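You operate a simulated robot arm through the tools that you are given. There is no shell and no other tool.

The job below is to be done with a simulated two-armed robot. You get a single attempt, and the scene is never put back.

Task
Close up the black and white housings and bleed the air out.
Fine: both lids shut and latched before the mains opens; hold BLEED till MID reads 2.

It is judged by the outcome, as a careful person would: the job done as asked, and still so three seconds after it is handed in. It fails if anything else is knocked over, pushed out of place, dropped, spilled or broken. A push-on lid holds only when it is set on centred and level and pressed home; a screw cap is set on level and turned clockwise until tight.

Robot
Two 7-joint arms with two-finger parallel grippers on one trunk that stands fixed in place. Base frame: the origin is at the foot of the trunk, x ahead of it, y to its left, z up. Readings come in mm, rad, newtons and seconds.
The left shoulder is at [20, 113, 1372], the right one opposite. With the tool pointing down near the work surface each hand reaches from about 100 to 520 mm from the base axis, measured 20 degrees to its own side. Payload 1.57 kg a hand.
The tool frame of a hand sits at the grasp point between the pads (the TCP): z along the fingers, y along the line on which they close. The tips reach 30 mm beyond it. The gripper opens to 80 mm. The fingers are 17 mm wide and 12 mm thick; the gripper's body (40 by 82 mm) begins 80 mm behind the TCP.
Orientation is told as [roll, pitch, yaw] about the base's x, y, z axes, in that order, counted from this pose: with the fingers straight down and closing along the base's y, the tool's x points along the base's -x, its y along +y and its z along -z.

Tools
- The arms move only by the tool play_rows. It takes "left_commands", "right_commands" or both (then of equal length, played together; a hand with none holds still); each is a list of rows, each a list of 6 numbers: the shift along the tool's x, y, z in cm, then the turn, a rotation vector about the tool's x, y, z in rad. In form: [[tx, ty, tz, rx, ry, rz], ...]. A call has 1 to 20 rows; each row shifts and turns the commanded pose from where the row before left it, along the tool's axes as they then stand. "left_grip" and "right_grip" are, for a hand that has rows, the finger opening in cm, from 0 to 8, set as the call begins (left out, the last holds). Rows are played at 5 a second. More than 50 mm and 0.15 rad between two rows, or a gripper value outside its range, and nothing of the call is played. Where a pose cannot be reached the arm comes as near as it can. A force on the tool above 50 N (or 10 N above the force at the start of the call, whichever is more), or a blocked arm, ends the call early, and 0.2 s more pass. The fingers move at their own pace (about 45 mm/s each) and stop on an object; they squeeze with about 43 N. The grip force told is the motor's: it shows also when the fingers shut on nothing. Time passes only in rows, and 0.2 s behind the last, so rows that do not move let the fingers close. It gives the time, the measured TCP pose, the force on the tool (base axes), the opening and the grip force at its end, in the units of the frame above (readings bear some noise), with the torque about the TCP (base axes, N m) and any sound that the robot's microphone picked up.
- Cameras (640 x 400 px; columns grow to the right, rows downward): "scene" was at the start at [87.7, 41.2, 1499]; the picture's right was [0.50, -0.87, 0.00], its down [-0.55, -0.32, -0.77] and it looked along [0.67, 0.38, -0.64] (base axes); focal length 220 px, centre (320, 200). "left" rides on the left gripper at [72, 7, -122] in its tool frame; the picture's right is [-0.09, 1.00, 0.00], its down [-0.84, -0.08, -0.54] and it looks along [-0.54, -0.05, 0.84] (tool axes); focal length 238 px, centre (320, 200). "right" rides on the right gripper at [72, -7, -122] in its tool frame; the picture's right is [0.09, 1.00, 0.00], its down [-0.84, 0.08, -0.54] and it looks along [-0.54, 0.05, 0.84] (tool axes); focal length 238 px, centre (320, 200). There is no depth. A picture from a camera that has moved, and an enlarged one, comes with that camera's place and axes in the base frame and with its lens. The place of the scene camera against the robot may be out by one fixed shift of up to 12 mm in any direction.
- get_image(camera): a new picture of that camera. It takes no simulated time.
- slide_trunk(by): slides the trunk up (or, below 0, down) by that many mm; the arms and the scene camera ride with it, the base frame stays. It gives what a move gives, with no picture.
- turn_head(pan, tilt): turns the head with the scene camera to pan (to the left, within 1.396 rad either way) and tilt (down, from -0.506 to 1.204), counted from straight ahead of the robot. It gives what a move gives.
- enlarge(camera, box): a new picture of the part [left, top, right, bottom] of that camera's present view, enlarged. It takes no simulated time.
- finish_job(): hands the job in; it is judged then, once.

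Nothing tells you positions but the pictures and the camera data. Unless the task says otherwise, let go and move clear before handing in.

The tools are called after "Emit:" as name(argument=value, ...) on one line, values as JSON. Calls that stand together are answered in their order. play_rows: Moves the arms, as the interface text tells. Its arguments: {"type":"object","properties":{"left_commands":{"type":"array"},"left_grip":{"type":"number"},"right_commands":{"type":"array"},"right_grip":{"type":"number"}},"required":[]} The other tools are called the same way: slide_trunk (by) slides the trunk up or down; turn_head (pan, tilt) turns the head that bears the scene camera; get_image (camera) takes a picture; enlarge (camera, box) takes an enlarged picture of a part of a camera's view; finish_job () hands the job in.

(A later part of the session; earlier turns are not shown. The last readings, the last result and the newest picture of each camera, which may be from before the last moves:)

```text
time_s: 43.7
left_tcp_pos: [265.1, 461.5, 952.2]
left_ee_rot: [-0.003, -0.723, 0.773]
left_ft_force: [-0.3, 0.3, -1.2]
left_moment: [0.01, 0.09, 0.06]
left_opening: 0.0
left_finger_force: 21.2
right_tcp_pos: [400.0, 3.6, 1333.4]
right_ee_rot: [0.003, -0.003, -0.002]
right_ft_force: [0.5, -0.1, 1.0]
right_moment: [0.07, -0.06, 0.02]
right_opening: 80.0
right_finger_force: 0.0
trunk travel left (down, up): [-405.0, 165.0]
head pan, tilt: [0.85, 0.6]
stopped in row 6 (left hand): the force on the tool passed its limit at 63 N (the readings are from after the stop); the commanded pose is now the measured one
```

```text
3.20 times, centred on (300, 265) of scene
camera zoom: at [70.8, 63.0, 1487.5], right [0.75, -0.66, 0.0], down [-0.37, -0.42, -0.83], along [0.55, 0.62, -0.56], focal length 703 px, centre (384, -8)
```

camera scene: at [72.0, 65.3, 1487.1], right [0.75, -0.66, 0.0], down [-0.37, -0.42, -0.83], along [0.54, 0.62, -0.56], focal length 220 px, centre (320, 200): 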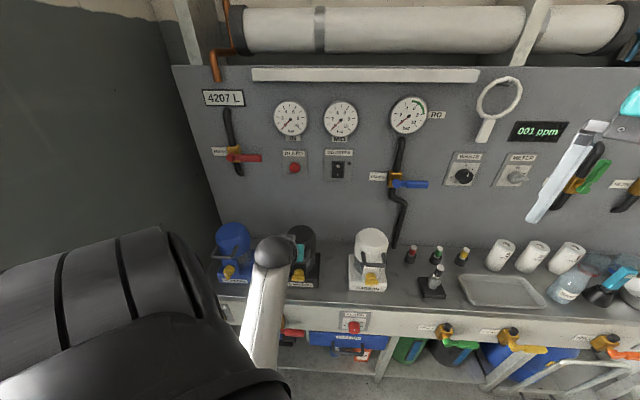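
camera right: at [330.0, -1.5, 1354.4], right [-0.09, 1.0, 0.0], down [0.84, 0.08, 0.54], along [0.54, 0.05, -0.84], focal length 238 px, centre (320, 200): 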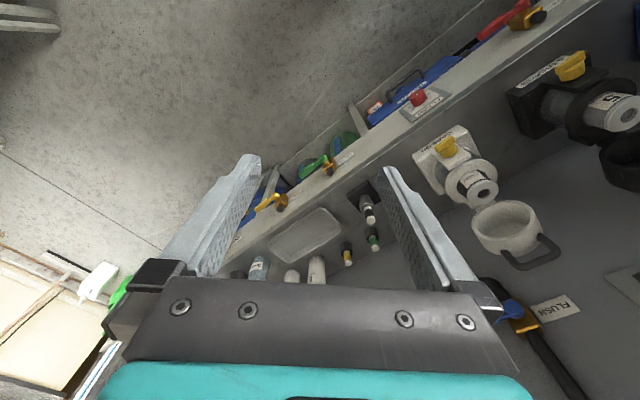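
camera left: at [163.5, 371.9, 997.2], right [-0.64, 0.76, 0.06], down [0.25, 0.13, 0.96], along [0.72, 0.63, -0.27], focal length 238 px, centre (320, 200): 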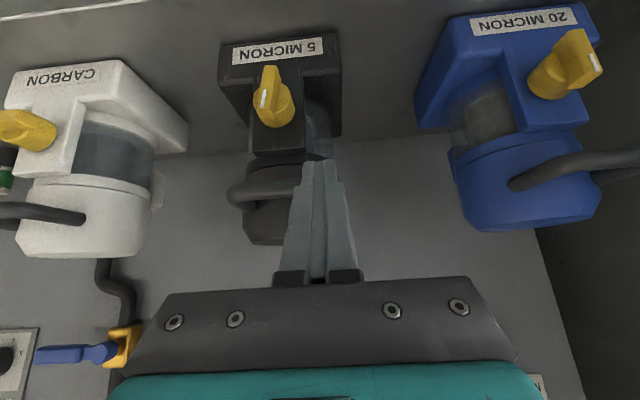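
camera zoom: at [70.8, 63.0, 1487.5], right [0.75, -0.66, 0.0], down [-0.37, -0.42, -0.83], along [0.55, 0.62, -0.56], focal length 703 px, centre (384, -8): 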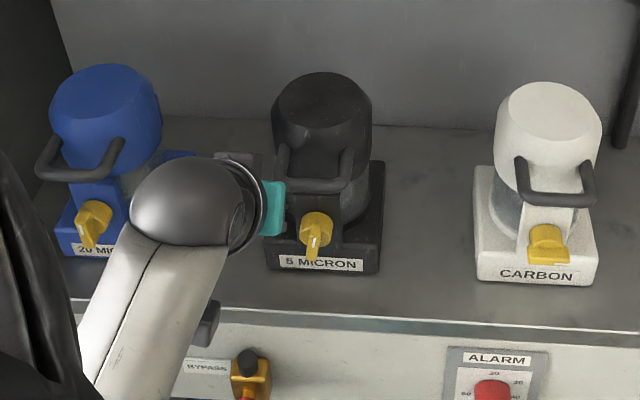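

Black's wing is vertical with its mark up, like blue's. On the way up the fingers brushed the underside of the black handle and the move stopped itself; the lid and base still look in place. I'll move sideways clear of the handle before rising.

Emit:
play_rows(left_commands=[[0.4, 0, -0.4, 0, 0, 0], [0, 2.5, 0, 0, 0, 0], [0, 2.5, 0, 0, 0, 0], [-2.65, 0, -2.65, 0, 0, 0], [-2.65, 0, -2.65, 0, 0, 0], [-2.65, 0, -2.65, 0, 0, 0], [-2.65, 0, -2.65, 0, 0, 0], [0, 0, 0, 0, 0, 0]])

Emit:
get_image(camera="left")

Emit:
get_image(camera="scene")

Emit:
enlarge(camera="scene", box=[200, 210, 400, 320])

```text
time_s: 45.5
left_tcp_pos: [232.5, 501.1, 1102.6]
left_ee_rot: [-0.003, -0.721, 0.774]
left_ft_force: [0.6, -1.2, 0.0]
left_moment: [-0.02, -0.01, -0.02]
left_opening: 0.0
left_finger_force: 21.5
right_tcp_pos: [399.6, 6.3, 1334.3]
right_ee_rot: [0.0, 0.0, 0.001]
right_ft_force: [-0.2, 0.3, -0.2]
right_moment: [-0.01, -0.01, 0.01]
right_opening: 80.0
right_finger_force: 0.1
trunk travel left (down, up): [-405.0, 165.0]
head pan, tilt: [0.85, 0.6]
```

```text
taken
camera left: at [130.6, 411.6, 1147.9], right [-0.64, 0.76, 0.06], down [0.25, 0.14, 0.96], along [0.72, 0.63, -0.28], focal length 238 px, centre (320, 200)
```

left: 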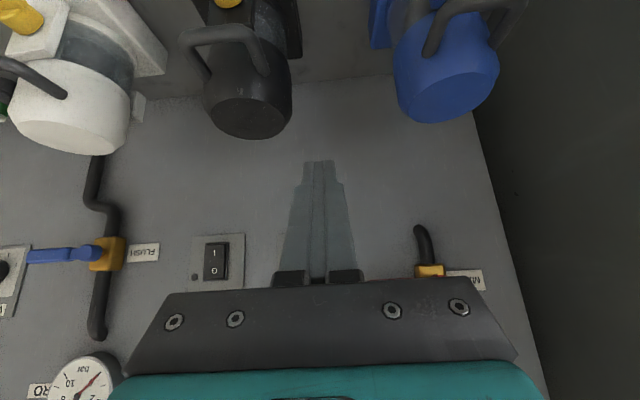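

```text
taken
camera scene: at [72.1, 65.1, 1487.1], right [0.75, -0.66, 0.0], down [-0.37, -0.42, -0.83], along [0.54, 0.62, -0.56], focal length 220 px, centre (320, 200)
```

scene: 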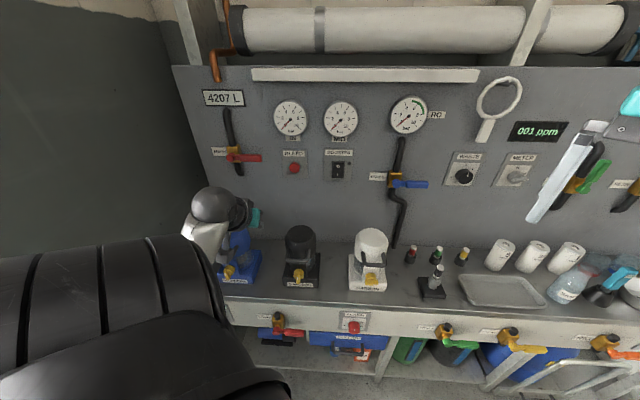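

```text
3.20 times, centred on (300, 265) of scene
camera zoom: at [72.1, 65.1, 1487.1], right [0.75, -0.66, 0.0], down [-0.37, -0.42, -0.83], along [0.54, 0.62, -0.56], focal length 703 px, centre (384, -8)
```

zoom: 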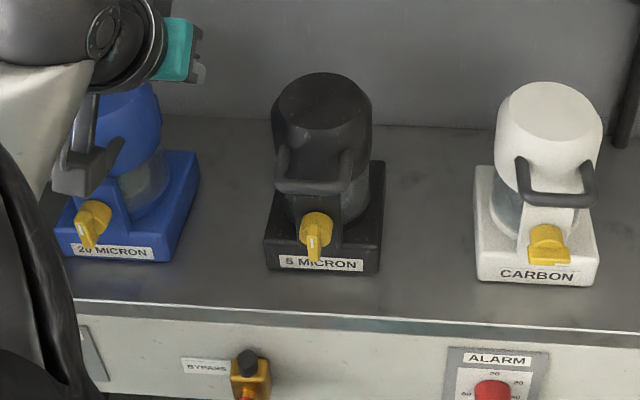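

Black is shut and latched. For white I'll bring the right arm in: move forward over the free area, yaw and tilt it the same way, with fingers closed.

Emit:
play_rows(right_commands=[[0.2, 4.1, 2.08, 0, 0, 0], [0.2, 4.1, 2.08, 0, 0, 0], [0.2, 4.1, 2.08, 0, 0, 0], [0.2, 4.1, 2.08, 0, 0, 0], [0, 0, 0, 0, 0, -0.128], [0, 0, 0, 0, 0, -0.128], [0, 0, 0, 0, 0, -0.128], [0, 0, 0, 0, 0, -0.128], [0, 0, 0, 0, 0, -0.128], [0, 0, 0, 0, 0, -0.128], [0, 0, 0, 0, -0.131, 0], [0, 0, 0, 0, -0.131, 0], [0, 0, 0, 0, -0.131, 0], [0, 0, 0, 0, -0.131, 0], [0, 0, 0, 0, -0.131, 0], [0, 0, 0, 0, -0.131, 0], [0, 0, 0, 0, 0, 0]], right_grip=0)

Emit:
get_image(camera="right")

Emit:
get_image(camera="scene")

```text
time_s: 49.1
left_tcp_pos: [233.0, 501.6, 1104.9]
left_ee_rot: [-0.005, -0.721, 0.773]
left_ft_force: [-1.4, 0.4, -0.1]
left_moment: [-0.01, 0.0, 0.0]
left_opening: 0.0
left_finger_force: 21.4
right_tcp_pos: [392.6, 169.9, 1249.4]
right_ee_rot: [-0.001, -0.788, 0.766]
right_ft_force: [-0.5, 0.5, -0.4]
right_moment: [0.04, 0.01, 0.01]
right_opening: 0.0
right_finger_force: 21.5
trunk travel left (down, up): [-405.0, 165.0]
head pan, tilt: [0.85, 0.6]
```

```text
taken
camera right: at [300.1, 69.5, 1284.0], right [-0.74, 0.67, -0.07], down [0.09, 0.2, 0.98], along [0.67, 0.71, -0.21], focal length 238 px, centre (320, 200)
```

right: 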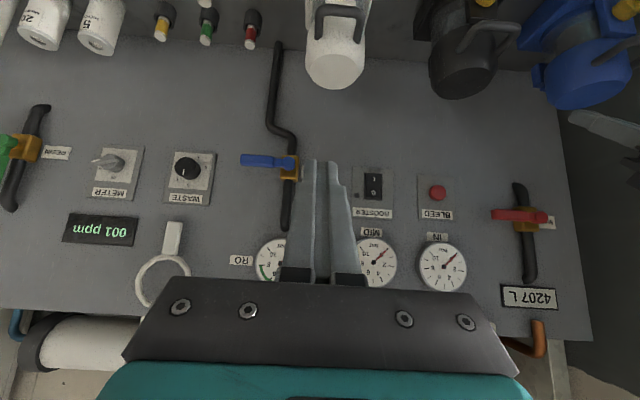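

```text
taken
camera scene: at [72.2, 65.2, 1487.1], right [0.75, -0.66, 0.0], down [-0.37, -0.42, -0.82], along [0.54, 0.62, -0.57], focal length 220 px, centre (320, 200)
```

scene: 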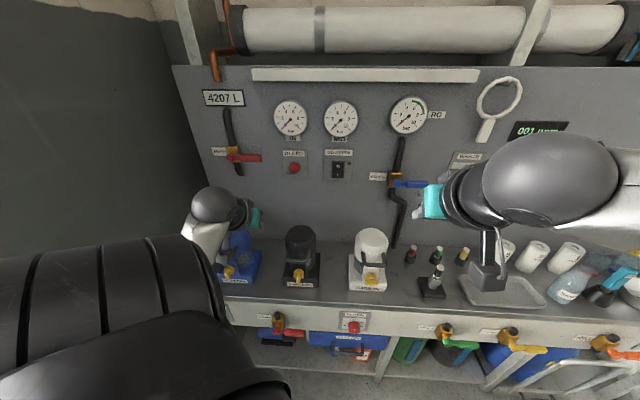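

The right hand is where I want it. I'll lower it in front of the white housing, keeping clear of the handle.

Emit:
play_rows(right_commands=[[2.22, 0.64, 3.62, 0, 0, 0], [2.22, 0.64, 3.62, 0, 0, 0], [2.22, 0.64, 3.62, 0, 0, 0], [2.22, 0.64, 3.62, 0, 0, 0], [2.22, 0.64, 3.62, 0, 0, 0], [2.22, 0.64, 3.62, 0, 0, 0], [2.22, 0.64, 3.62, 0, 0, 0], [0, 0, 0, 0, 0, 0], [0, 0, 0, 0, 0, 0]])

Emit:
get_image(camera="right")

Emit:
enlarge(camera="right", box=[220, 20, 420, 180])

Emit:
get_image(camera="scene")

```text
time_s: 51.1
left_tcp_pos: [232.3, 502.3, 1102.6]
left_ee_rot: [-0.004, -0.72, 0.774]
left_ft_force: [0.8, 0.3, 0.1]
left_moment: [-0.01, -0.06, 0.02]
left_opening: 0.1
left_finger_force: 20.9
right_tcp_pos: [413.8, 250.6, 961.0]
right_ee_rot: [-0.001, -0.786, 0.769]
right_ft_force: [0.0, 0.4, -0.2]
right_moment: [0.01, 0.01, 0.02]
right_opening: 0.0
right_finger_force: 21.9
trunk travel left (down, up): [-405.0, 165.0]
head pan, tilt: [0.85, 0.6]
```

```text
taken
camera right: at [320.9, 150.1, 996.1], right [-0.74, 0.67, -0.07], down [0.1, 0.2, 0.98], along [0.67, 0.71, -0.21], focal length 238 px, centre (320, 200)
```

right: 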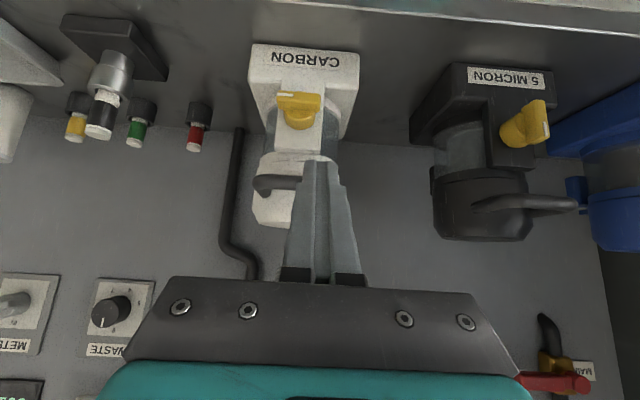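

```text
2.50 times, centred on (320, 100) of right
camera zoom: at [320.9, 150.1, 996.1], right [-0.74, 0.67, -0.07], down [0.1, 0.2, 0.98], along [0.67, 0.71, -0.21], focal length 596 px, centre (320, 450)
```

zoom: 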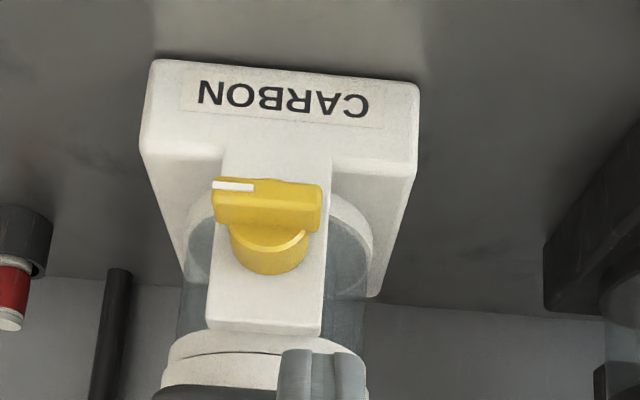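

```text
taken
camera scene: at [72.1, 65.2, 1487.1], right [0.75, -0.66, 0.0], down [-0.37, -0.42, -0.83], along [0.54, 0.62, -0.56], focal length 220 px, centre (320, 200)
```

scene: 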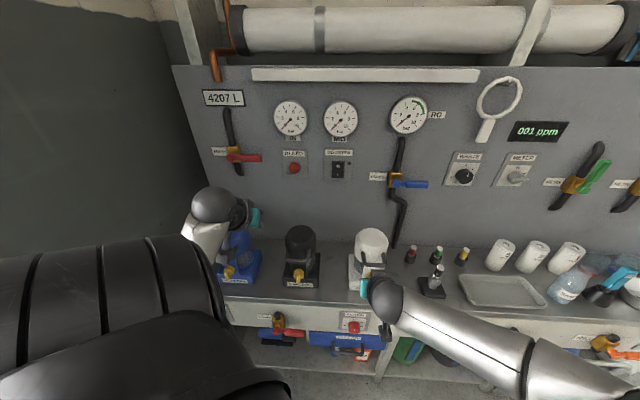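

The white knob axis is at e≈130.5, z≈854, the same layout as black. I'll slide the closed tip down-forward to just above the wing's left end.

Emit:
play_rows(right_commands=[[0.26, 0.14, 2.8, 0, 0, 0], [0.26, 0.14, 2.8, 0, 0, 0], [0.26, 0.14, 2.8, 0, 0, 0], [0, 0, 0, 0, 0, 0], [0, 0, 0, 0, 0, 0]])

Emit:
enlarge(camera="right", box=[230, 60, 430, 220])

Emit:
enlarge(camera="scene", box=[300, 200, 440, 310])

```text
time_s: 52.5
left_tcp_pos: [232.3, 499.6, 1103.0]
left_ee_rot: [-0.005, -0.721, 0.773]
left_ft_force: [0.7, 0.4, 0.2]
left_moment: [0.01, -0.03, 0.04]
left_opening: 0.0
left_finger_force: 21.7
right_tcp_pos: [482.3, 219.6, 900.9]
right_ee_rot: [-0.092, -0.775, 0.758]
right_ft_force: [0.3, -0.6, 0.5]
right_moment: [0.02, 0.03, 0.03]
right_opening: 0.3
right_finger_force: 21.5
right hand out of reach, approached as far as the arm can: row 3
trunk travel left (down, up): [-405.0, 165.0]
head pan, tilt: [0.85, 0.6]
stopped in row 5 (right hand): the arm was blocked; the commanded pose is now the measured one
```

```text
2.50 times, centred on (330, 140) of right
camera zoom: at [380.6, 128.6, 938.4], right [-0.68, 0.72, -0.13], down [0.08, 0.25, 0.97], along [0.73, 0.65, -0.22], focal length 596 px, centre (295, 350)
```

zoom: 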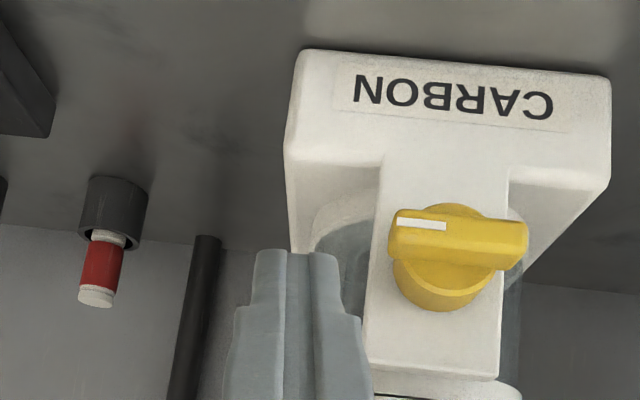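

```text
3.64 times, centred on (370, 255) of scene
camera zoom: at [72.6, 64.4, 1487.1], right [0.75, -0.66, 0.0], down [-0.37, -0.42, -0.83], along [0.54, 0.62, -0.56], focal length 799 px, centre (138, 0)
```

zoom: 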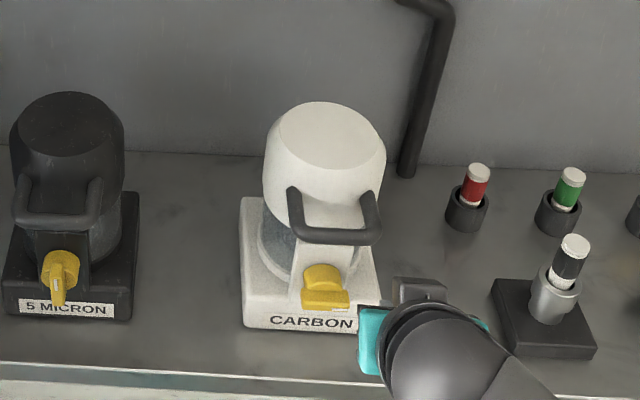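

The right arm ran out of reach and drifted right without touching anything. Lowering the shoulders should fix that. I'll lift and back off the right hand first, then slide the trunk down.

Emit:
play_rows(right_commands=[[2.1, 0, -2.1, 0, 0, 0], [-3.5, 0, -3.5, -0.092, 0, 0], [-3.5, 0, -3.5, 0, 0, 0], [-3.5, 0, -3.5, 0, 0, 0], [0, 0, 0, 0, 0, 0]])

Emit:
slide_trunk(by=-130)

Emit:
get_image(camera="right")

Emit:
get_image(camera="scene")

```text
time_s: 53.7
left_tcp_pos: [232.1, 500.8, 1103.1]
left_ee_rot: [-0.003, -0.72, 0.773]
left_ft_force: [0.2, -0.3, 0.7]
left_moment: [0.04, 0.02, -0.03]
left_opening: 0.1
left_finger_force: 21.3
right_tcp_pos: [453.7, 209.3, 1049.9]
right_ee_rot: [0.01, -0.775, 0.757]
right_ft_force: [-0.4, 0.4, 0.1]
right_moment: [-0.04, -0.01, 0.04]
right_opening: 0.0
right_finger_force: 21.5
trunk travel left (down, up): [-405.0, 165.0]
head pan, tilt: [0.85, 0.6]
```

```text
time_s: 55.2
left_tcp_pos: [233.4, 500.9, 972.2]
left_ee_rot: [-0.003, -0.72, 0.774]
left_ft_force: [-1.0, -0.6, -0.1]
left_moment: [0.02, 0.04, 0.01]
left_opening: 0.0
left_finger_force: 21.6
right_tcp_pos: [454.8, 209.4, 917.3]
right_ee_rot: [0.012, -0.775, 0.76]
right_ft_force: [0.2, -0.1, 1.0]
right_moment: [0.0, 0.01, 0.01]
right_opening: 0.0
right_finger_force: 21.5
trunk travel left (down, up): [-275.0, 295.0]
head pan, tilt: [0.85, 0.6]
```

```text
taken
camera right: at [360.7, 109.8, 954.6], right [-0.74, 0.67, -0.06], down [0.11, 0.2, 0.97], along [0.67, 0.71, -0.22], focal length 238 px, centre (320, 200)
```

right: 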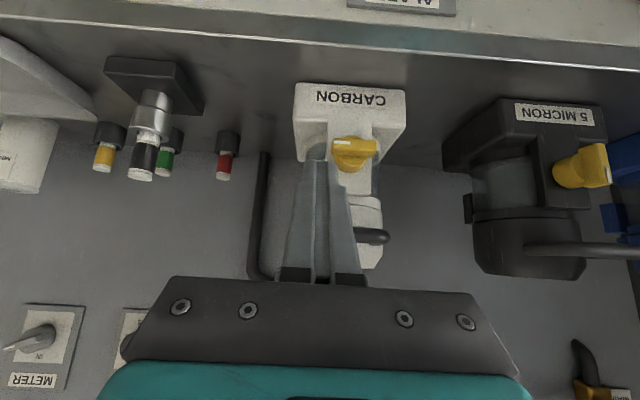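

```text
taken
camera scene: at [72.1, 65.0, 1357.2], right [0.75, -0.66, 0.0], down [-0.37, -0.42, -0.83], along [0.54, 0.62, -0.56], focal length 220 px, centre (320, 200)
```

scene: 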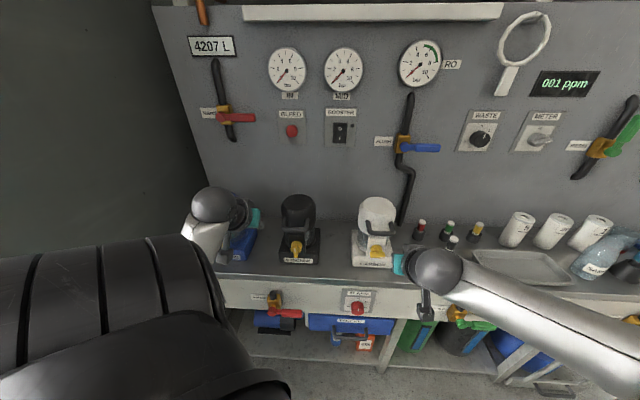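

The trunk is lower and the right hand sits in front of white. I'll slide left, then in over the wing's left end.

Emit:
play_rows(right_commands=[[0, 3.1, 0, 0, 0, 0], [0, 3.1, 0, 0, 0, 0], [-1.13, 0, 2.6, 0, 0, 0], [-1.13, 0, 2.6, 0, 0, 0], [0, 0, 0, 0, 0, 0], [0, 0, 0, 0, 0, 0]])

Emit:
enlarge(camera="right", box=[230, 60, 430, 220])

Emit:
enlarge(camera="scene", box=[300, 180, 440, 290])

```text
time_s: 56.6
left_tcp_pos: [232.5, 500.9, 973.1]
left_ee_rot: [-0.003, -0.72, 0.773]
left_ft_force: [0.7, 0.2, -0.1]
left_moment: [0.01, 0.03, 0.0]
left_opening: 0.0
left_finger_force: 21.5
right_tcp_pos: [448.0, 291.5, 897.2]
right_ee_rot: [0.012, -0.775, 0.76]
right_ft_force: [-0.6, 0.2, -0.4]
right_moment: [0.0, 0.0, -0.05]
right_opening: 0.0
right_finger_force: 21.7
trunk travel left (down, up): [-275.0, 295.0]
head pan, tilt: [0.85, 0.6]
```

```text
2.50 times, centred on (330, 140) of right
camera zoom: at [355.8, 192.2, 933.7], right [-0.74, 0.67, -0.06], down [0.11, 0.2, 0.97], along [0.67, 0.71, -0.22], focal length 596 px, centre (295, 350)
```

zoom: 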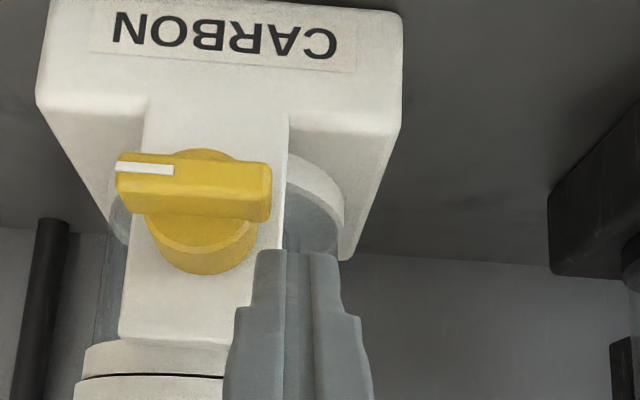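

```text
3.64 times, centred on (370, 235) of scene
camera zoom: at [72.2, 65.0, 1357.1], right [0.75, -0.66, 0.0], down [-0.37, -0.42, -0.83], along [0.54, 0.62, -0.56], focal length 799 px, centre (138, 73)
```

zoom: 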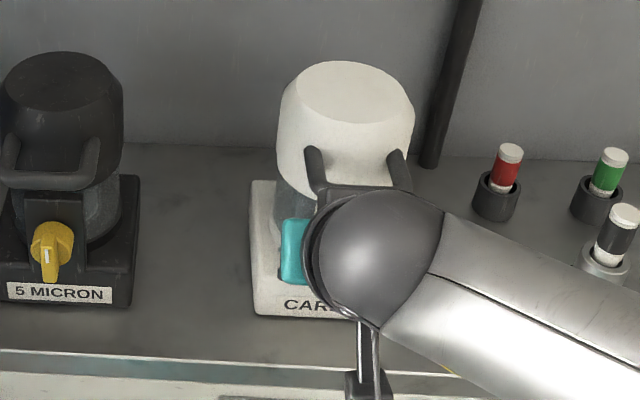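

The geometry is the same as with black. Pushing the wing's left end down along its arc.

Emit:
play_rows(right_commands=[[0.35, -0.22, 0.35, 0, 0, 0], [0.35, -0.22, 0.35, 0, 0, 0], [0.255, 0.11, 0.255, 0, 0, 0], [0.26, 0.02, 0.26, 0, 0, 0], [0.255, -0.09, 0.255, 0, 0, 0], [0, 0, 0, 0, 0, 0]])

Emit:
enlarge(camera="right", box=[230, 60, 430, 220])

```text
time_s: 58.0
left_tcp_pos: [230.6, 501.9, 972.3]
left_ee_rot: [-0.003, -0.721, 0.774]
left_ft_force: [0.5, -0.4, -0.4]
left_moment: [0.02, -0.04, 0.0]
left_opening: 0.0
left_finger_force: 21.1
right_tcp_pos: [449.6, 289.8, 875.5]
right_ee_rot: [0.012, -0.775, 0.759]
right_ft_force: [-2.4, 3.5, 0.9]
right_moment: [0.04, -0.03, 0.1]
right_opening: 0.0
right_finger_force: 21.0
trunk travel left (down, up): [-275.0, 295.0]
head pan, tilt: [0.85, 0.6]
```

```text
2.50 times, centred on (330, 140) of right
camera zoom: at [357.2, 188.9, 912.6], right [-0.74, 0.67, -0.06], down [0.11, 0.2, 0.97], along [0.67, 0.71, -0.22], focal length 596 px, centre (295, 350)
```

zoom: 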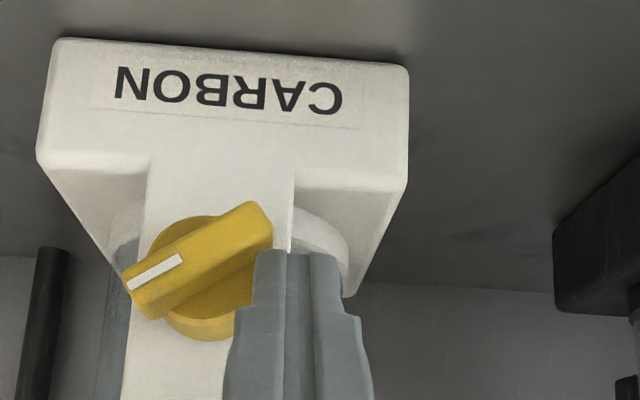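

It has turned about 30°. Continuing down and to the right.

Emit:
play_rows(right_commands=[[0.3, -0.05, 0.3, 0, 0, 0], [0.3, -0.15, 0.3, 0, 0, 0], [0.25, -0.25, 0.25, 0, 0, 0], [0.21, -0.35, 0.21, 0, 0, 0], [0.06, -0.35, 0.06, 0, 0, 0], [0, 0, 0, 0, 0, 0]])

Emit:
enlarge(camera="right", box=[230, 60, 430, 220])

```text
time_s: 59.5
left_tcp_pos: [230.5, 502.3, 973.5]
left_ee_rot: [-0.005, -0.722, 0.776]
left_ft_force: [0.1, -1.2, -0.1]
left_moment: [-0.01, 0.0, -0.01]
left_opening: 0.0
left_finger_force: 21.3
right_tcp_pos: [455.2, 280.5, 860.0]
right_ee_rot: [0.011, -0.773, 0.76]
right_ft_force: [-15.8, 3.1, -5.1]
right_moment: [0.01, 0.32, 0.23]
right_opening: 0.0
right_finger_force: 21.2
trunk travel left (down, up): [-275.0, 295.0]
head pan, tilt: [0.85, 0.6]
```

```text
2.50 times, centred on (330, 140) of right
camera zoom: at [363.3, 180.6, 896.0], right [-0.74, 0.67, -0.06], down [0.11, 0.2, 0.97], along [0.66, 0.71, -0.22], focal length 596 px, centre (295, 350)
```

zoom: 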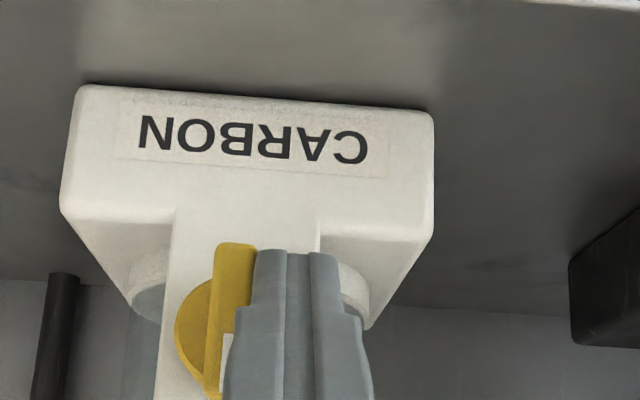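

Nearly vertical. I'll push a few millimetres more to reach the stop.

Emit:
play_rows(right_commands=[[0, -0.2, 0, 0, 0, 0], [0, -0.2, 0, 0, 0, 0], [0, 0, 0, 0, 0, 0]])

Emit:
enlarge(camera="right", box=[230, 60, 430, 220])

```text
time_s: 60.2
left_tcp_pos: [231.4, 501.9, 972.9]
left_ee_rot: [-0.004, -0.72, 0.775]
left_ft_force: [-0.1, 0.9, -0.3]
left_moment: [0.0, 0.02, 0.01]
left_opening: 0.1
left_finger_force: 21.3
right_tcp_pos: [454.5, 281.4, 859.7]
right_ee_rot: [0.015, -0.774, 0.764]
right_ft_force: [-19.6, 6.7, -9.8]
right_moment: [-0.09, 0.43, 0.4]
right_opening: 0.0
right_finger_force: 20.6
trunk travel left (down, up): [-275.0, 295.0]
head pan, tilt: [0.85, 0.6]
```

```text
2.50 times, centred on (330, 140) of right
camera zoom: at [364.0, 180.0, 896.2], right [-0.74, 0.67, -0.05], down [0.11, 0.2, 0.97], along [0.66, 0.72, -0.22], focal length 596 px, centre (295, 350)
```

zoom: 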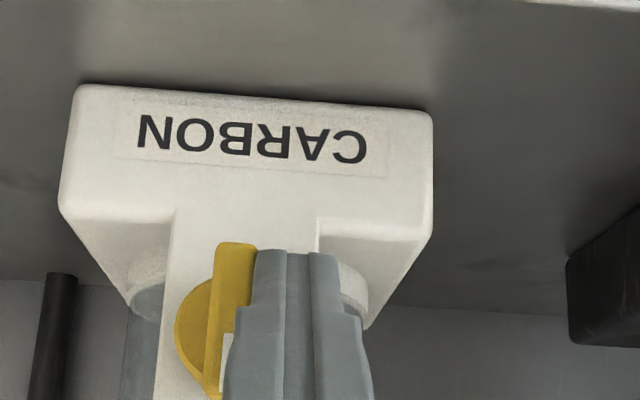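

It is on its stop: force rises with no more motion. I'll release sideways, retreat well away from the handle, then rise and check.

Emit:
play_rows(right_commands=[[0, 1.2, 0, 0, 0, 0], [0, 1.2, 0, 0, 0, 0], [2.12, 0, -2.12, 0, 0, 0], [2.12, 0, -2.12, 0, 0, 0], [-2.65, 0, -2.65, 0, 0, 0], [0, 0, 0, 0, 0, 0]])

Emit:
get_image(camera="right")

Emit:
enlarge(camera="right", box=[180, 0, 380, 200])

Emit:
enlarge(camera="right", box=[400, 0, 640, 240])

```text
time_s: 61.6
left_tcp_pos: [231.8, 501.6, 971.6]
left_ee_rot: [-0.004, -0.721, 0.772]
left_ft_force: [0.5, 0.5, -0.3]
left_moment: [-0.01, -0.01, 0.01]
left_opening: 0.0
left_finger_force: 21.5
right_tcp_pos: [402.0, 252.9, 898.6]
right_ee_rot: [0.01, -0.774, 0.759]
right_ft_force: [0.8, 1.0, 0.3]
right_moment: [-0.01, -0.01, 0.0]
right_opening: 0.0
right_finger_force: 21.5
trunk travel left (down, up): [-275.0, 295.0]
head pan, tilt: [0.85, 0.6]
```

```text
taken
camera right: at [309.4, 152.0, 934.6], right [-0.74, 0.67, -0.06], down [0.11, 0.2, 0.97], along [0.67, 0.71, -0.22], focal length 238 px, centre (320, 200)
```

right: 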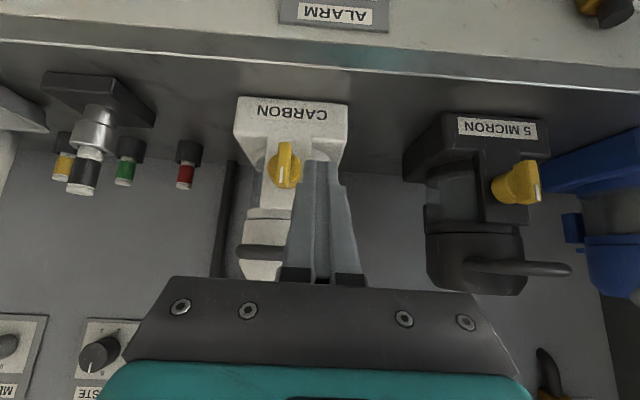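

```text
2.00 times, centred on (280, 100) of right
camera zoom: at [309.4, 152.0, 934.6], right [-0.74, 0.67, -0.06], down [0.11, 0.2, 0.97], along [0.67, 0.71, -0.22], focal length 477 px, centre (400, 400)
```

zoom: 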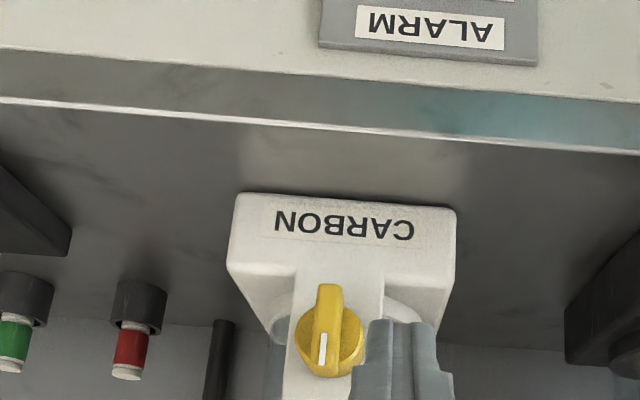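

```text
1.67 times, centred on (520, 120) of right
camera zoom: at [309.4, 152.0, 934.6], right [-0.74, 0.67, -0.06], down [0.11, 0.2, 0.97], along [0.67, 0.71, -0.22], focal length 397 px, centre (-13, 333)
```

zoom: 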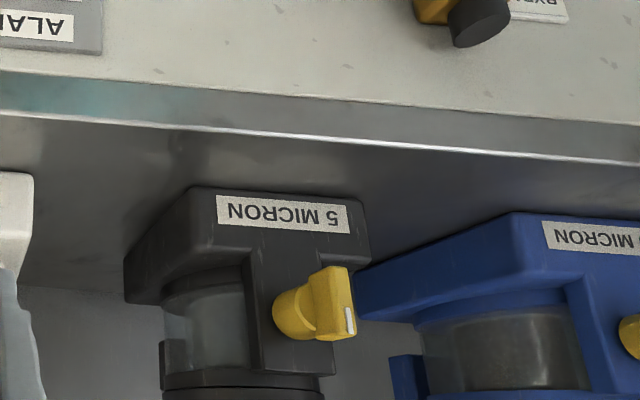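

Both latches are vertical with the mark up, so black and white are shut and latched. I'll pull the right hand up and away, then bring the left hand up and level to work the MAINS lever (hub e≈-348, z≈1181; tip e≈-248).

Emit:
play_rows(right_commands=[[-1.06, -3.5, -3.18, 0, 0, 0], [-1.06, -3.5, -3.18, 0, 0, 0], [-1.06, -3.5, -3.18, 0, 0, 0], [-1.06, -3.5, -3.18, 0, 0, 0], [0, 0, 0, 0, 0, 0]])

Emit:
play_rows(left_commands=[[-4.24, 1.0, -1.6, 0, 0, 0], [-4.24, 1.0, -1.6, 0, 0, 0], [-4.24, 1.0, -1.6, 0, 0, 0], [-4.24, 1.0, -1.6, 0, 0, 0], [0, 0, 0, 0, -0.1417, 0], [0, 0, 0, 0, -0.1417, 0], [0, 0, 0, 0, -0.1417, 0], [0, 0, 0, 0, -0.1417, 0], [0, 0, 0, 0, -0.1417, 0], [0, 0, 0, 0, -0.1417, 0], [0, 0, 0, 0, 0, 0]])

Emit:
get_image(camera="left")

Emit:
get_image(camera="scene")

```text
time_s: 62.9
left_tcp_pos: [232.5, 500.0, 972.8]
left_ee_rot: [-0.004, -0.723, 0.773]
left_ft_force: [0.4, 0.2, 0.2]
left_moment: [-0.01, 0.03, 0.0]
left_opening: 0.0
left_finger_force: 21.8
right_tcp_pos: [457.1, 111.2, 1018.7]
right_ee_rot: [0.011, -0.776, 0.759]
right_ft_force: [-0.1, -0.5, 0.5]
right_moment: [0.0, 0.02, 0.0]
right_opening: 0.0
right_finger_force: 21.4
trunk travel left (down, up): [-275.0, 295.0]
head pan, tilt: [0.85, 0.6]
```

```text
time_s: 65.2
left_tcp_pos: [265.7, 589.8, 1132.5]
left_ee_rot: [-2.127, -1.569, 2.901]
left_ft_force: [-0.2, 0.4, 0.2]
left_moment: [-0.02, 0.02, 0.05]
left_opening: 0.1
left_finger_force: 21.3
right_tcp_pos: [457.6, 110.2, 1020.2]
right_ee_rot: [0.011, -0.774, 0.759]
right_ft_force: [-0.4, 0.3, 0.4]
right_moment: [0.02, 0.02, -0.03]
right_opening: 0.0
right_finger_force: 21.3
trunk travel left (down, up): [-275.0, 295.0]
head pan, tilt: [0.85, 0.6]
```

```text
taken
camera left: at [173.1, 508.6, 1061.1], right [-0.69, 0.71, 0.09], down [-0.34, -0.43, 0.84], along [0.64, 0.55, 0.54], focal length 238 px, centre (320, 200)
```

left: 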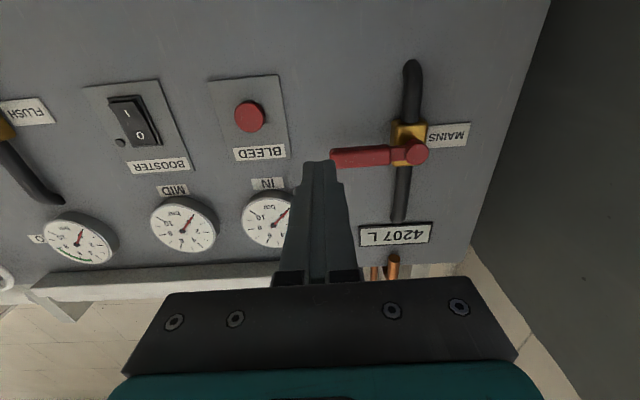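

```text
taken
camera scene: at [72.1, 65.1, 1357.1], right [0.75, -0.66, 0.0], down [-0.37, -0.42, -0.83], along [0.54, 0.62, -0.56], focal length 220 px, centre (320, 200)
```

scene: 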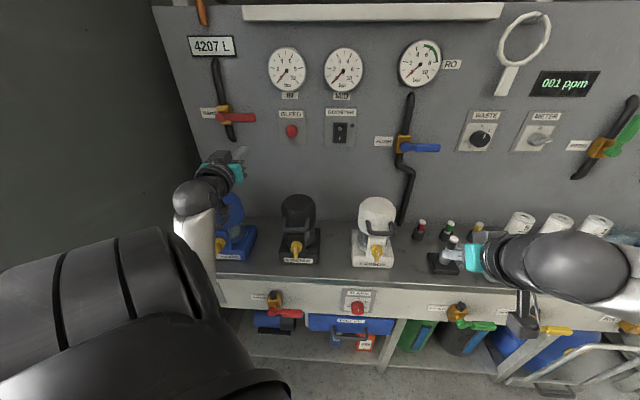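

The scene camera sees the gauges well with the arm here. I'll bring the closed fingers level and just under the right part of the red lever, then forward beneath it.

Emit:
play_rows(left_commands=[[-0.85, 1.7, 2.5, 0, 0, 0], [-0.85, 1.7, 2.5, 0, 0, 0], [0, 0, 2.7, 0, 0, 0], [0, 0, 2.7, 0, 0, 0], [0, 0, 2.7, 0, 0, 0], [0, 0, 0, 0, 0, 0]])

Emit:
get_image(camera="left")

Emit:
enlarge(camera="scene", box=[160, 30, 360, 180])

```text
time_s: 66.7
left_tcp_pos: [336.3, 705.3, 1149.1]
left_ee_rot: [-1.879, -1.568, 2.651]
left_ft_force: [-0.9, -0.3, 0.8]
left_moment: [0.01, 0.0, 0.02]
left_opening: 0.0
left_finger_force: 21.6
right_tcp_pos: [457.1, 111.2, 1019.8]
right_ee_rot: [0.01, -0.775, 0.76]
right_ft_force: [0.3, 0.7, -0.2]
right_moment: [0.01, 0.01, 0.01]
right_opening: 0.0
right_finger_force: 20.8
trunk travel left (down, up): [-275.0, 295.0]
head pan, tilt: [0.85, 0.6]
```

```text
taken
camera left: at [244.4, 624.0, 1078.3], right [-0.69, 0.71, 0.09], down [-0.34, -0.43, 0.84], along [0.64, 0.55, 0.54], focal length 238 px, centre (320, 200)
```

left: 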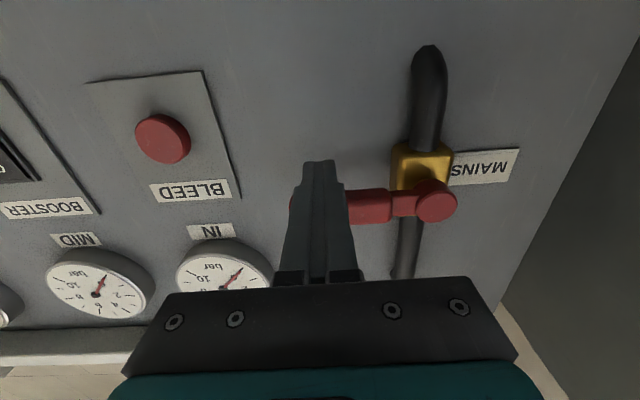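

```text
2.67 times, centred on (260, 105) of scene
camera zoom: at [72.2, 65.1, 1357.1], right [0.75, -0.66, 0.0], down [-0.37, -0.42, -0.83], along [0.54, 0.62, -0.56], focal length 586 px, centre (480, 453)
```

zoom: 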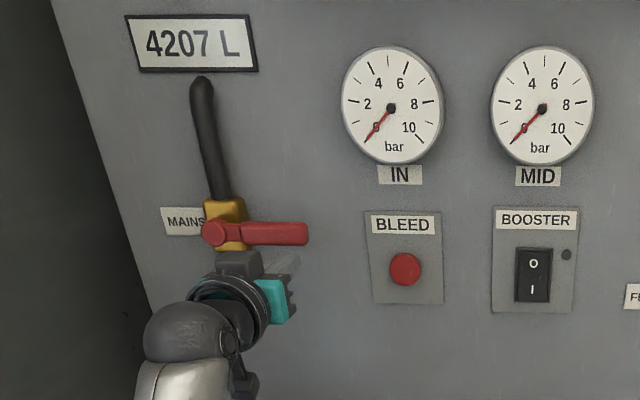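

The fingers sit just under the lever, and both lids are confirmed latched. I'll lift the lever counter-clockwise, halfway first.

Emit:
play_rows(left_commands=[[-0.95, 0.06, 0, 0, 0, 0], [-0.85, -0.2, 0, 0, 0, 0], [-0.9, -0.05, 0, 0, 0, 0], [-0.9, 0.05, 0, 0, 0, 0], [-0.9, 0.13, 0, 0, 0, 0], [-0.95, 0.27, 0, 0, 0, 0], [-0.92, 0.37, 0, 0, 0, 0], [0, 0, 0, 0, 0, 0]])

Emit:
get_image(camera="left")

Emit:
enlarge(camera="scene", box=[160, 30, 360, 180])

```text
time_s: 68.5
left_tcp_pos: [331.4, 710.5, 1214.4]
left_ee_rot: [-2.745, -1.566, -2.767]
left_ft_force: [1.4, 0.1, -0.9]
left_moment: [-0.02, 0.02, -0.02]
left_opening: 0.0
left_finger_force: 22.1
right_tcp_pos: [458.4, 110.2, 1018.4]
right_ee_rot: [0.01, -0.775, 0.761]
right_ft_force: [-0.5, 1.0, 1.2]
right_moment: [0.03, 0.03, -0.03]
right_opening: 0.0
right_finger_force: 21.5
trunk travel left (down, up): [-275.0, 295.0]
head pan, tilt: [0.85, 0.6]
```

```text
taken
camera left: at [239.7, 629.5, 1143.3], right [-0.69, 0.71, 0.09], down [-0.34, -0.43, 0.83], along [0.63, 0.55, 0.54], focal length 238 px, centre (320, 200)
```

left: 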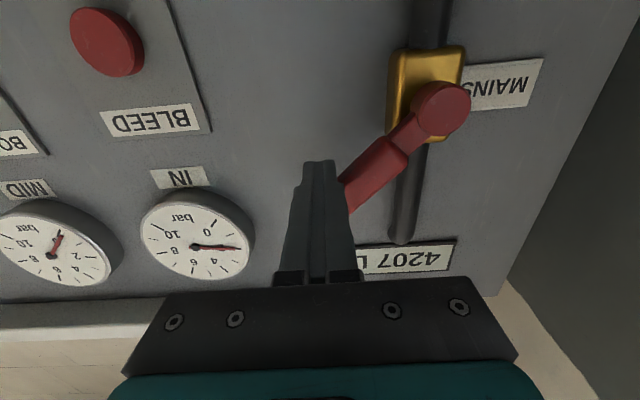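

```text
2.67 times, centred on (260, 105) of scene
camera zoom: at [72.4, 65.3, 1357.1], right [0.75, -0.66, 0.0], down [-0.37, -0.42, -0.82], along [0.54, 0.62, -0.57], focal length 586 px, centre (480, 453)
```

zoom: 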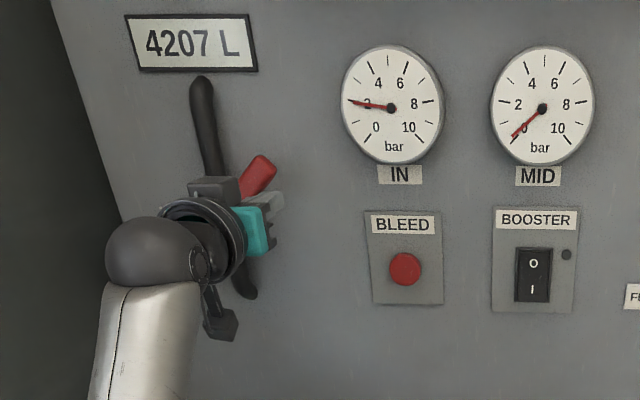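

The lever turns easily and IN already reads about 2. I'll continue to fully open.

Emit:
play_rows(left_commands=[[-0.88, 0.53, 0, 0, 0, 0], [-0.82, 0.62, 0, 0, 0, 0], [-0.73, 0.78, 0, 0, 0, 0], [-0.62, 0.86, 0, 0, 0, 0], [-0.48, 0.99, 0, 0, 0, 0], [-0.4, 1.05, 0, 0, 0, 0], [0, 0, 0, 0, 0, 0]])

Emit:
get_image(camera="left")

Emit:
enlarge(camera="scene", box=[160, 30, 360, 180])

```text
time_s: 70.0
left_tcp_pos: [294.7, 746.0, 1256.3]
left_ee_rot: [-2.789, -1.565, -2.722]
left_ft_force: [1.3, 0.0, -0.1]
left_moment: [-0.01, 0.02, -0.03]
left_opening: 0.3
left_finger_force: 21.3
right_tcp_pos: [457.4, 111.6, 1018.8]
right_ee_rot: [0.011, -0.775, 0.757]
right_ft_force: [-0.2, -0.2, 0.4]
right_moment: [-0.02, -0.01, 0.01]
right_opening: 0.0
right_finger_force: 21.6
trunk travel left (down, up): [-275.0, 295.0]
head pan, tilt: [0.85, 0.6]
```

```text
taken
camera left: at [203.4, 664.0, 1183.1], right [-0.7, 0.71, 0.09], down [-0.34, -0.44, 0.83], along [0.63, 0.55, 0.54], focal length 238 px, centre (320, 200)
```

left: 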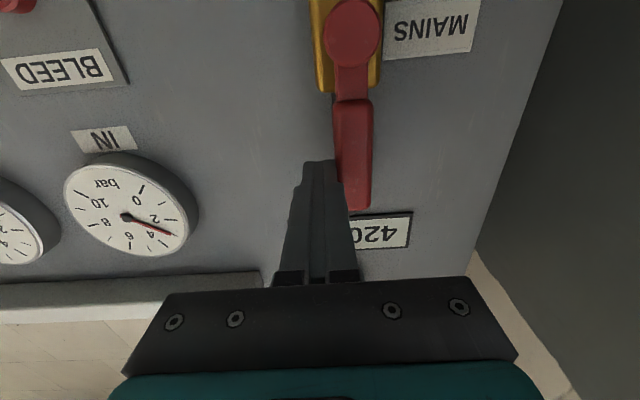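

```text
2.67 times, centred on (260, 105) of scene
camera zoom: at [72.3, 65.1, 1357.2], right [0.75, -0.66, 0.0], down [-0.37, -0.42, -0.83], along [0.54, 0.62, -0.56], focal length 586 px, centre (480, 453)
```

zoom: 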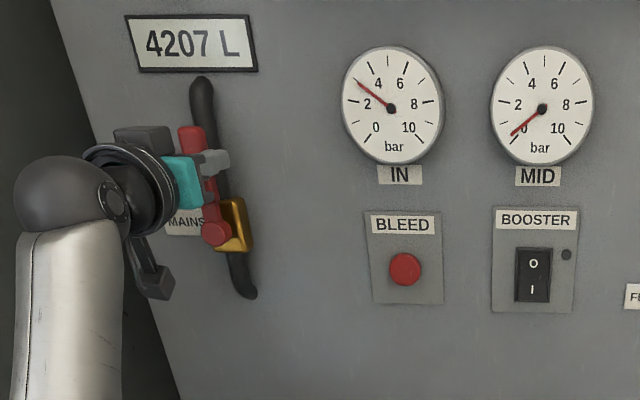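

The lever is upright and IN reads about 3. I'll give a small extra nudge to confirm it's at its stop.

Emit:
play_rows(left_commands=[[0, 0.3, 0, 0, 0, 0], [0, 0.3, 0, 0, 0, 0], [0, 0, 0, 0, 0, 0]])

Emit:
get_image(camera="left")

Emit:
enlarge(camera="scene", box=[160, 30, 360, 180])

```text
time_s: 70.8
left_tcp_pos: [293.7, 744.9, 1255.1]
left_ee_rot: [3.136, -1.568, -2.368]
left_ft_force: [10.5, -11.0, 4.6]
left_moment: [0.0, -0.08, -0.23]
left_opening: 0.0
left_finger_force: 21.5
right_tcp_pos: [458.5, 108.5, 1018.3]
right_ee_rot: [0.014, -0.775, 0.755]
right_ft_force: [-0.9, 0.9, -0.9]
right_moment: [0.02, -0.05, 0.04]
right_opening: 0.1
right_finger_force: 21.5
trunk travel left (down, up): [-275.0, 295.0]
head pan, tilt: [0.85, 0.6]
```

```text
taken
camera left: at [201.9, 664.9, 1183.1], right [-0.69, 0.72, 0.09], down [-0.34, -0.43, 0.84], along [0.64, 0.55, 0.54], focal length 238 px, centre (320, 200)
```

left: 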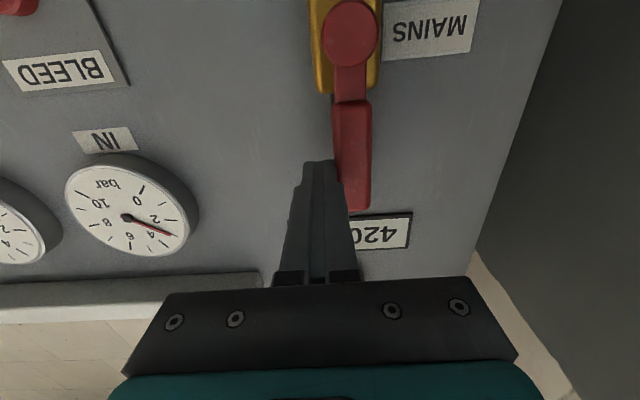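

```text
2.67 times, centred on (260, 105) of scene
camera zoom: at [73.8, 62.7, 1357.2], right [0.75, -0.66, 0.0], down [-0.37, -0.42, -0.83], along [0.54, 0.62, -0.56], focal length 586 px, centre (480, 453)
```

zoom: 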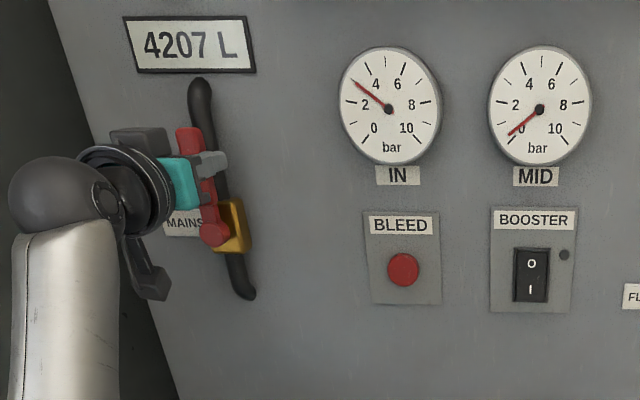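

Mains is fully open. I'll withdraw from the lever and line up with BLEED (n≈797, e≈-149, z≈1128), stopping just short of it.

Emit:
play_rows(left_commands=[[0, -1.2, 0, 0, 0, 0], [0, 0, -3.0, 0, 0, 0], [0, 0, -3.0, 0, 0, 0], [2.54, -3.46, 0, 0, 0, 0], [2.54, -3.46, 0, 0, 0, 0], [2.54, -3.46, 0, 0, 0, 0], [2.54, -3.46, 0, 0, 0, 0], [2.54, -3.4, 0, 0, 0, 0], [0, 0, 4.0, 0, 0, 0], [0, 0, 4.0, 0, 0, 0], [0, 0, 0, 0, 0, 0]])

Emit:
get_image(camera="left")

Emit:
enlarge(camera="scene", box=[160, 30, 400, 200])

```text
time_s: 73.2
left_tcp_pos: [436.2, 630.9, 1127.4]
left_ee_rot: [-1.938, -1.566, 2.712]
left_ft_force: [0.0, 0.4, -0.8]
left_moment: [0.0, 0.01, 0.02]
left_opening: 0.0
left_finger_force: 21.5
right_tcp_pos: [456.5, 110.8, 1019.2]
right_ee_rot: [0.011, -0.773, 0.758]
right_ft_force: [-0.3, 0.7, 0.4]
right_moment: [0.02, -0.01, -0.06]
right_opening: 0.1
right_finger_force: 20.8
trunk travel left (down, up): [-275.0, 295.0]
head pan, tilt: [0.85, 0.6]
```

```text
taken
camera left: at [344.1, 549.6, 1054.8], right [-0.69, 0.71, 0.09], down [-0.34, -0.43, 0.84], along [0.64, 0.55, 0.54], focal length 238 px, centre (320, 200)
```

left: 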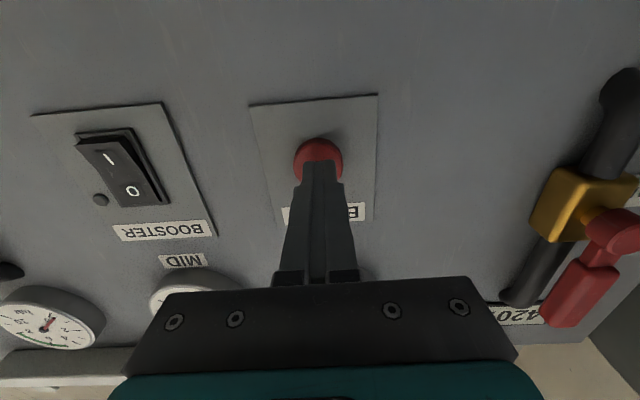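

```text
2.35 times, centred on (280, 115) of scene
camera zoom: at [72.2, 65.0, 1357.1], right [0.75, -0.66, 0.0], down [-0.37, -0.42, -0.83], along [0.54, 0.62, -0.56], focal length 517 px, centre (414, 400)
```

zoom: 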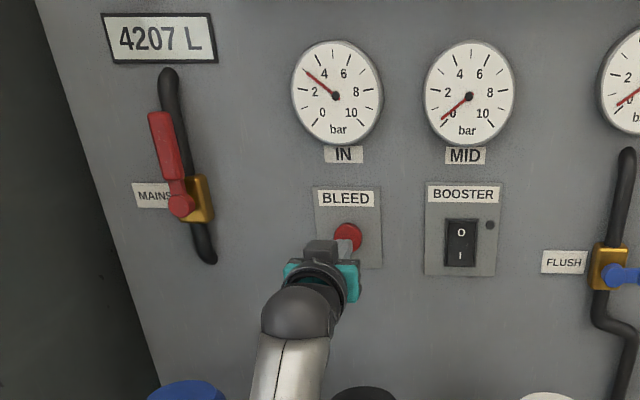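

Aligned and just off the button, with both gauges in clear view (IN 3, MID 0). I'll press in gently.

Emit:
play_rows(left_commands=[[0, -0.2, 0.7, 0, 0, 0], [0, 0, 0.6, 0, 0, 0], [0, 0, 0.3, 0, 0, 0]])

Emit:
enlarge(camera="scene", box=[160, 30, 400, 200])

```text
time_s: 74.0
left_tcp_pos: [448.2, 639.2, 1126.9]
left_ee_rot: [-1.834, -1.569, 2.604]
left_ft_force: [-3.2, -2.4, -0.7]
left_moment: [0.01, 0.02, 0.02]
left_opening: 0.0
left_finger_force: 21.0
right_tcp_pos: [456.9, 111.3, 1018.6]
right_ee_rot: [0.011, -0.775, 0.761]
right_ft_force: [0.7, 0.4, 0.5]
right_moment: [0.0, -0.01, -0.01]
right_opening: 0.3
right_finger_force: 21.4
trunk travel left (down, up): [-275.0, 295.0]
head pan, tilt: [0.85, 0.6]
heard: click
```

```text
2.35 times, centred on (280, 115) of scene
camera zoom: at [71.7, 64.8, 1357.1], right [0.75, -0.66, 0.0], down [-0.37, -0.42, -0.83], along [0.54, 0.62, -0.56], focal length 517 px, centre (414, 400)
```

zoom: 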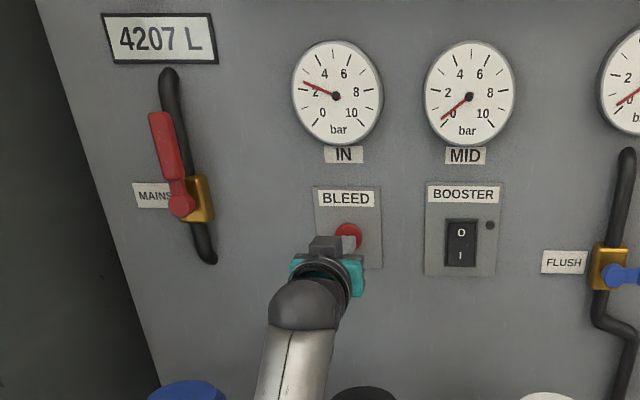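

BLEED clicked in and IN dipped, so it's bleeding. I'll hold it and watch MID.

Emit:
play_rows(left_commands=[[0, 0, 0.1, 0, 0, 0], [0, 0, 0, 0, 0, 0], [0, 0, 0, 0, 0, 0], [0, 0, 0, 0, 0, 0]])

Emit:
enlarge(camera="scene", box=[250, 30, 370, 150])

```text
time_s: 75.0
left_tcp_pos: [448.7, 640.6, 1126.7]
left_ee_rot: [-1.89, -1.569, 2.66]
left_ft_force: [-2.9, -5.6, -0.5]
left_moment: [-0.01, 0.01, -0.03]
left_opening: 0.1
left_finger_force: 20.9
right_tcp_pos: [456.5, 110.8, 1020.0]
right_ee_rot: [0.011, -0.776, 0.758]
right_ft_force: [-0.4, -0.8, -0.7]
right_moment: [-0.02, 0.0, -0.04]
right_opening: 0.1
right_finger_force: 21.8
trunk travel left (down, up): [-275.0, 295.0]
head pan, tilt: [0.85, 0.6]
```

```text
3.33 times, centred on (310, 90) of scene
camera zoom: at [71.8, 64.5, 1357.2], right [0.75, -0.66, 0.0], down [-0.37, -0.42, -0.83], along [0.54, 0.62, -0.56], focal length 732 px, centre (353, 567)
```

zoom: 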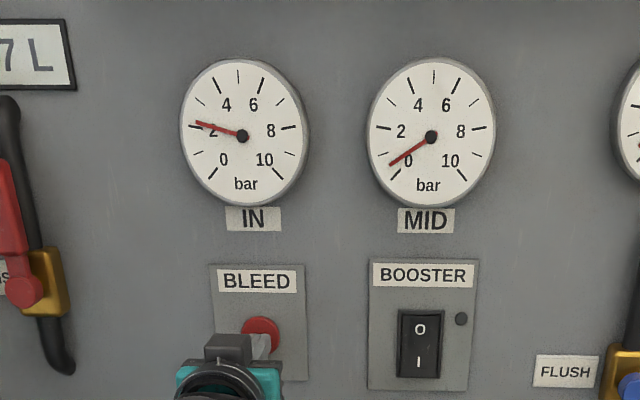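

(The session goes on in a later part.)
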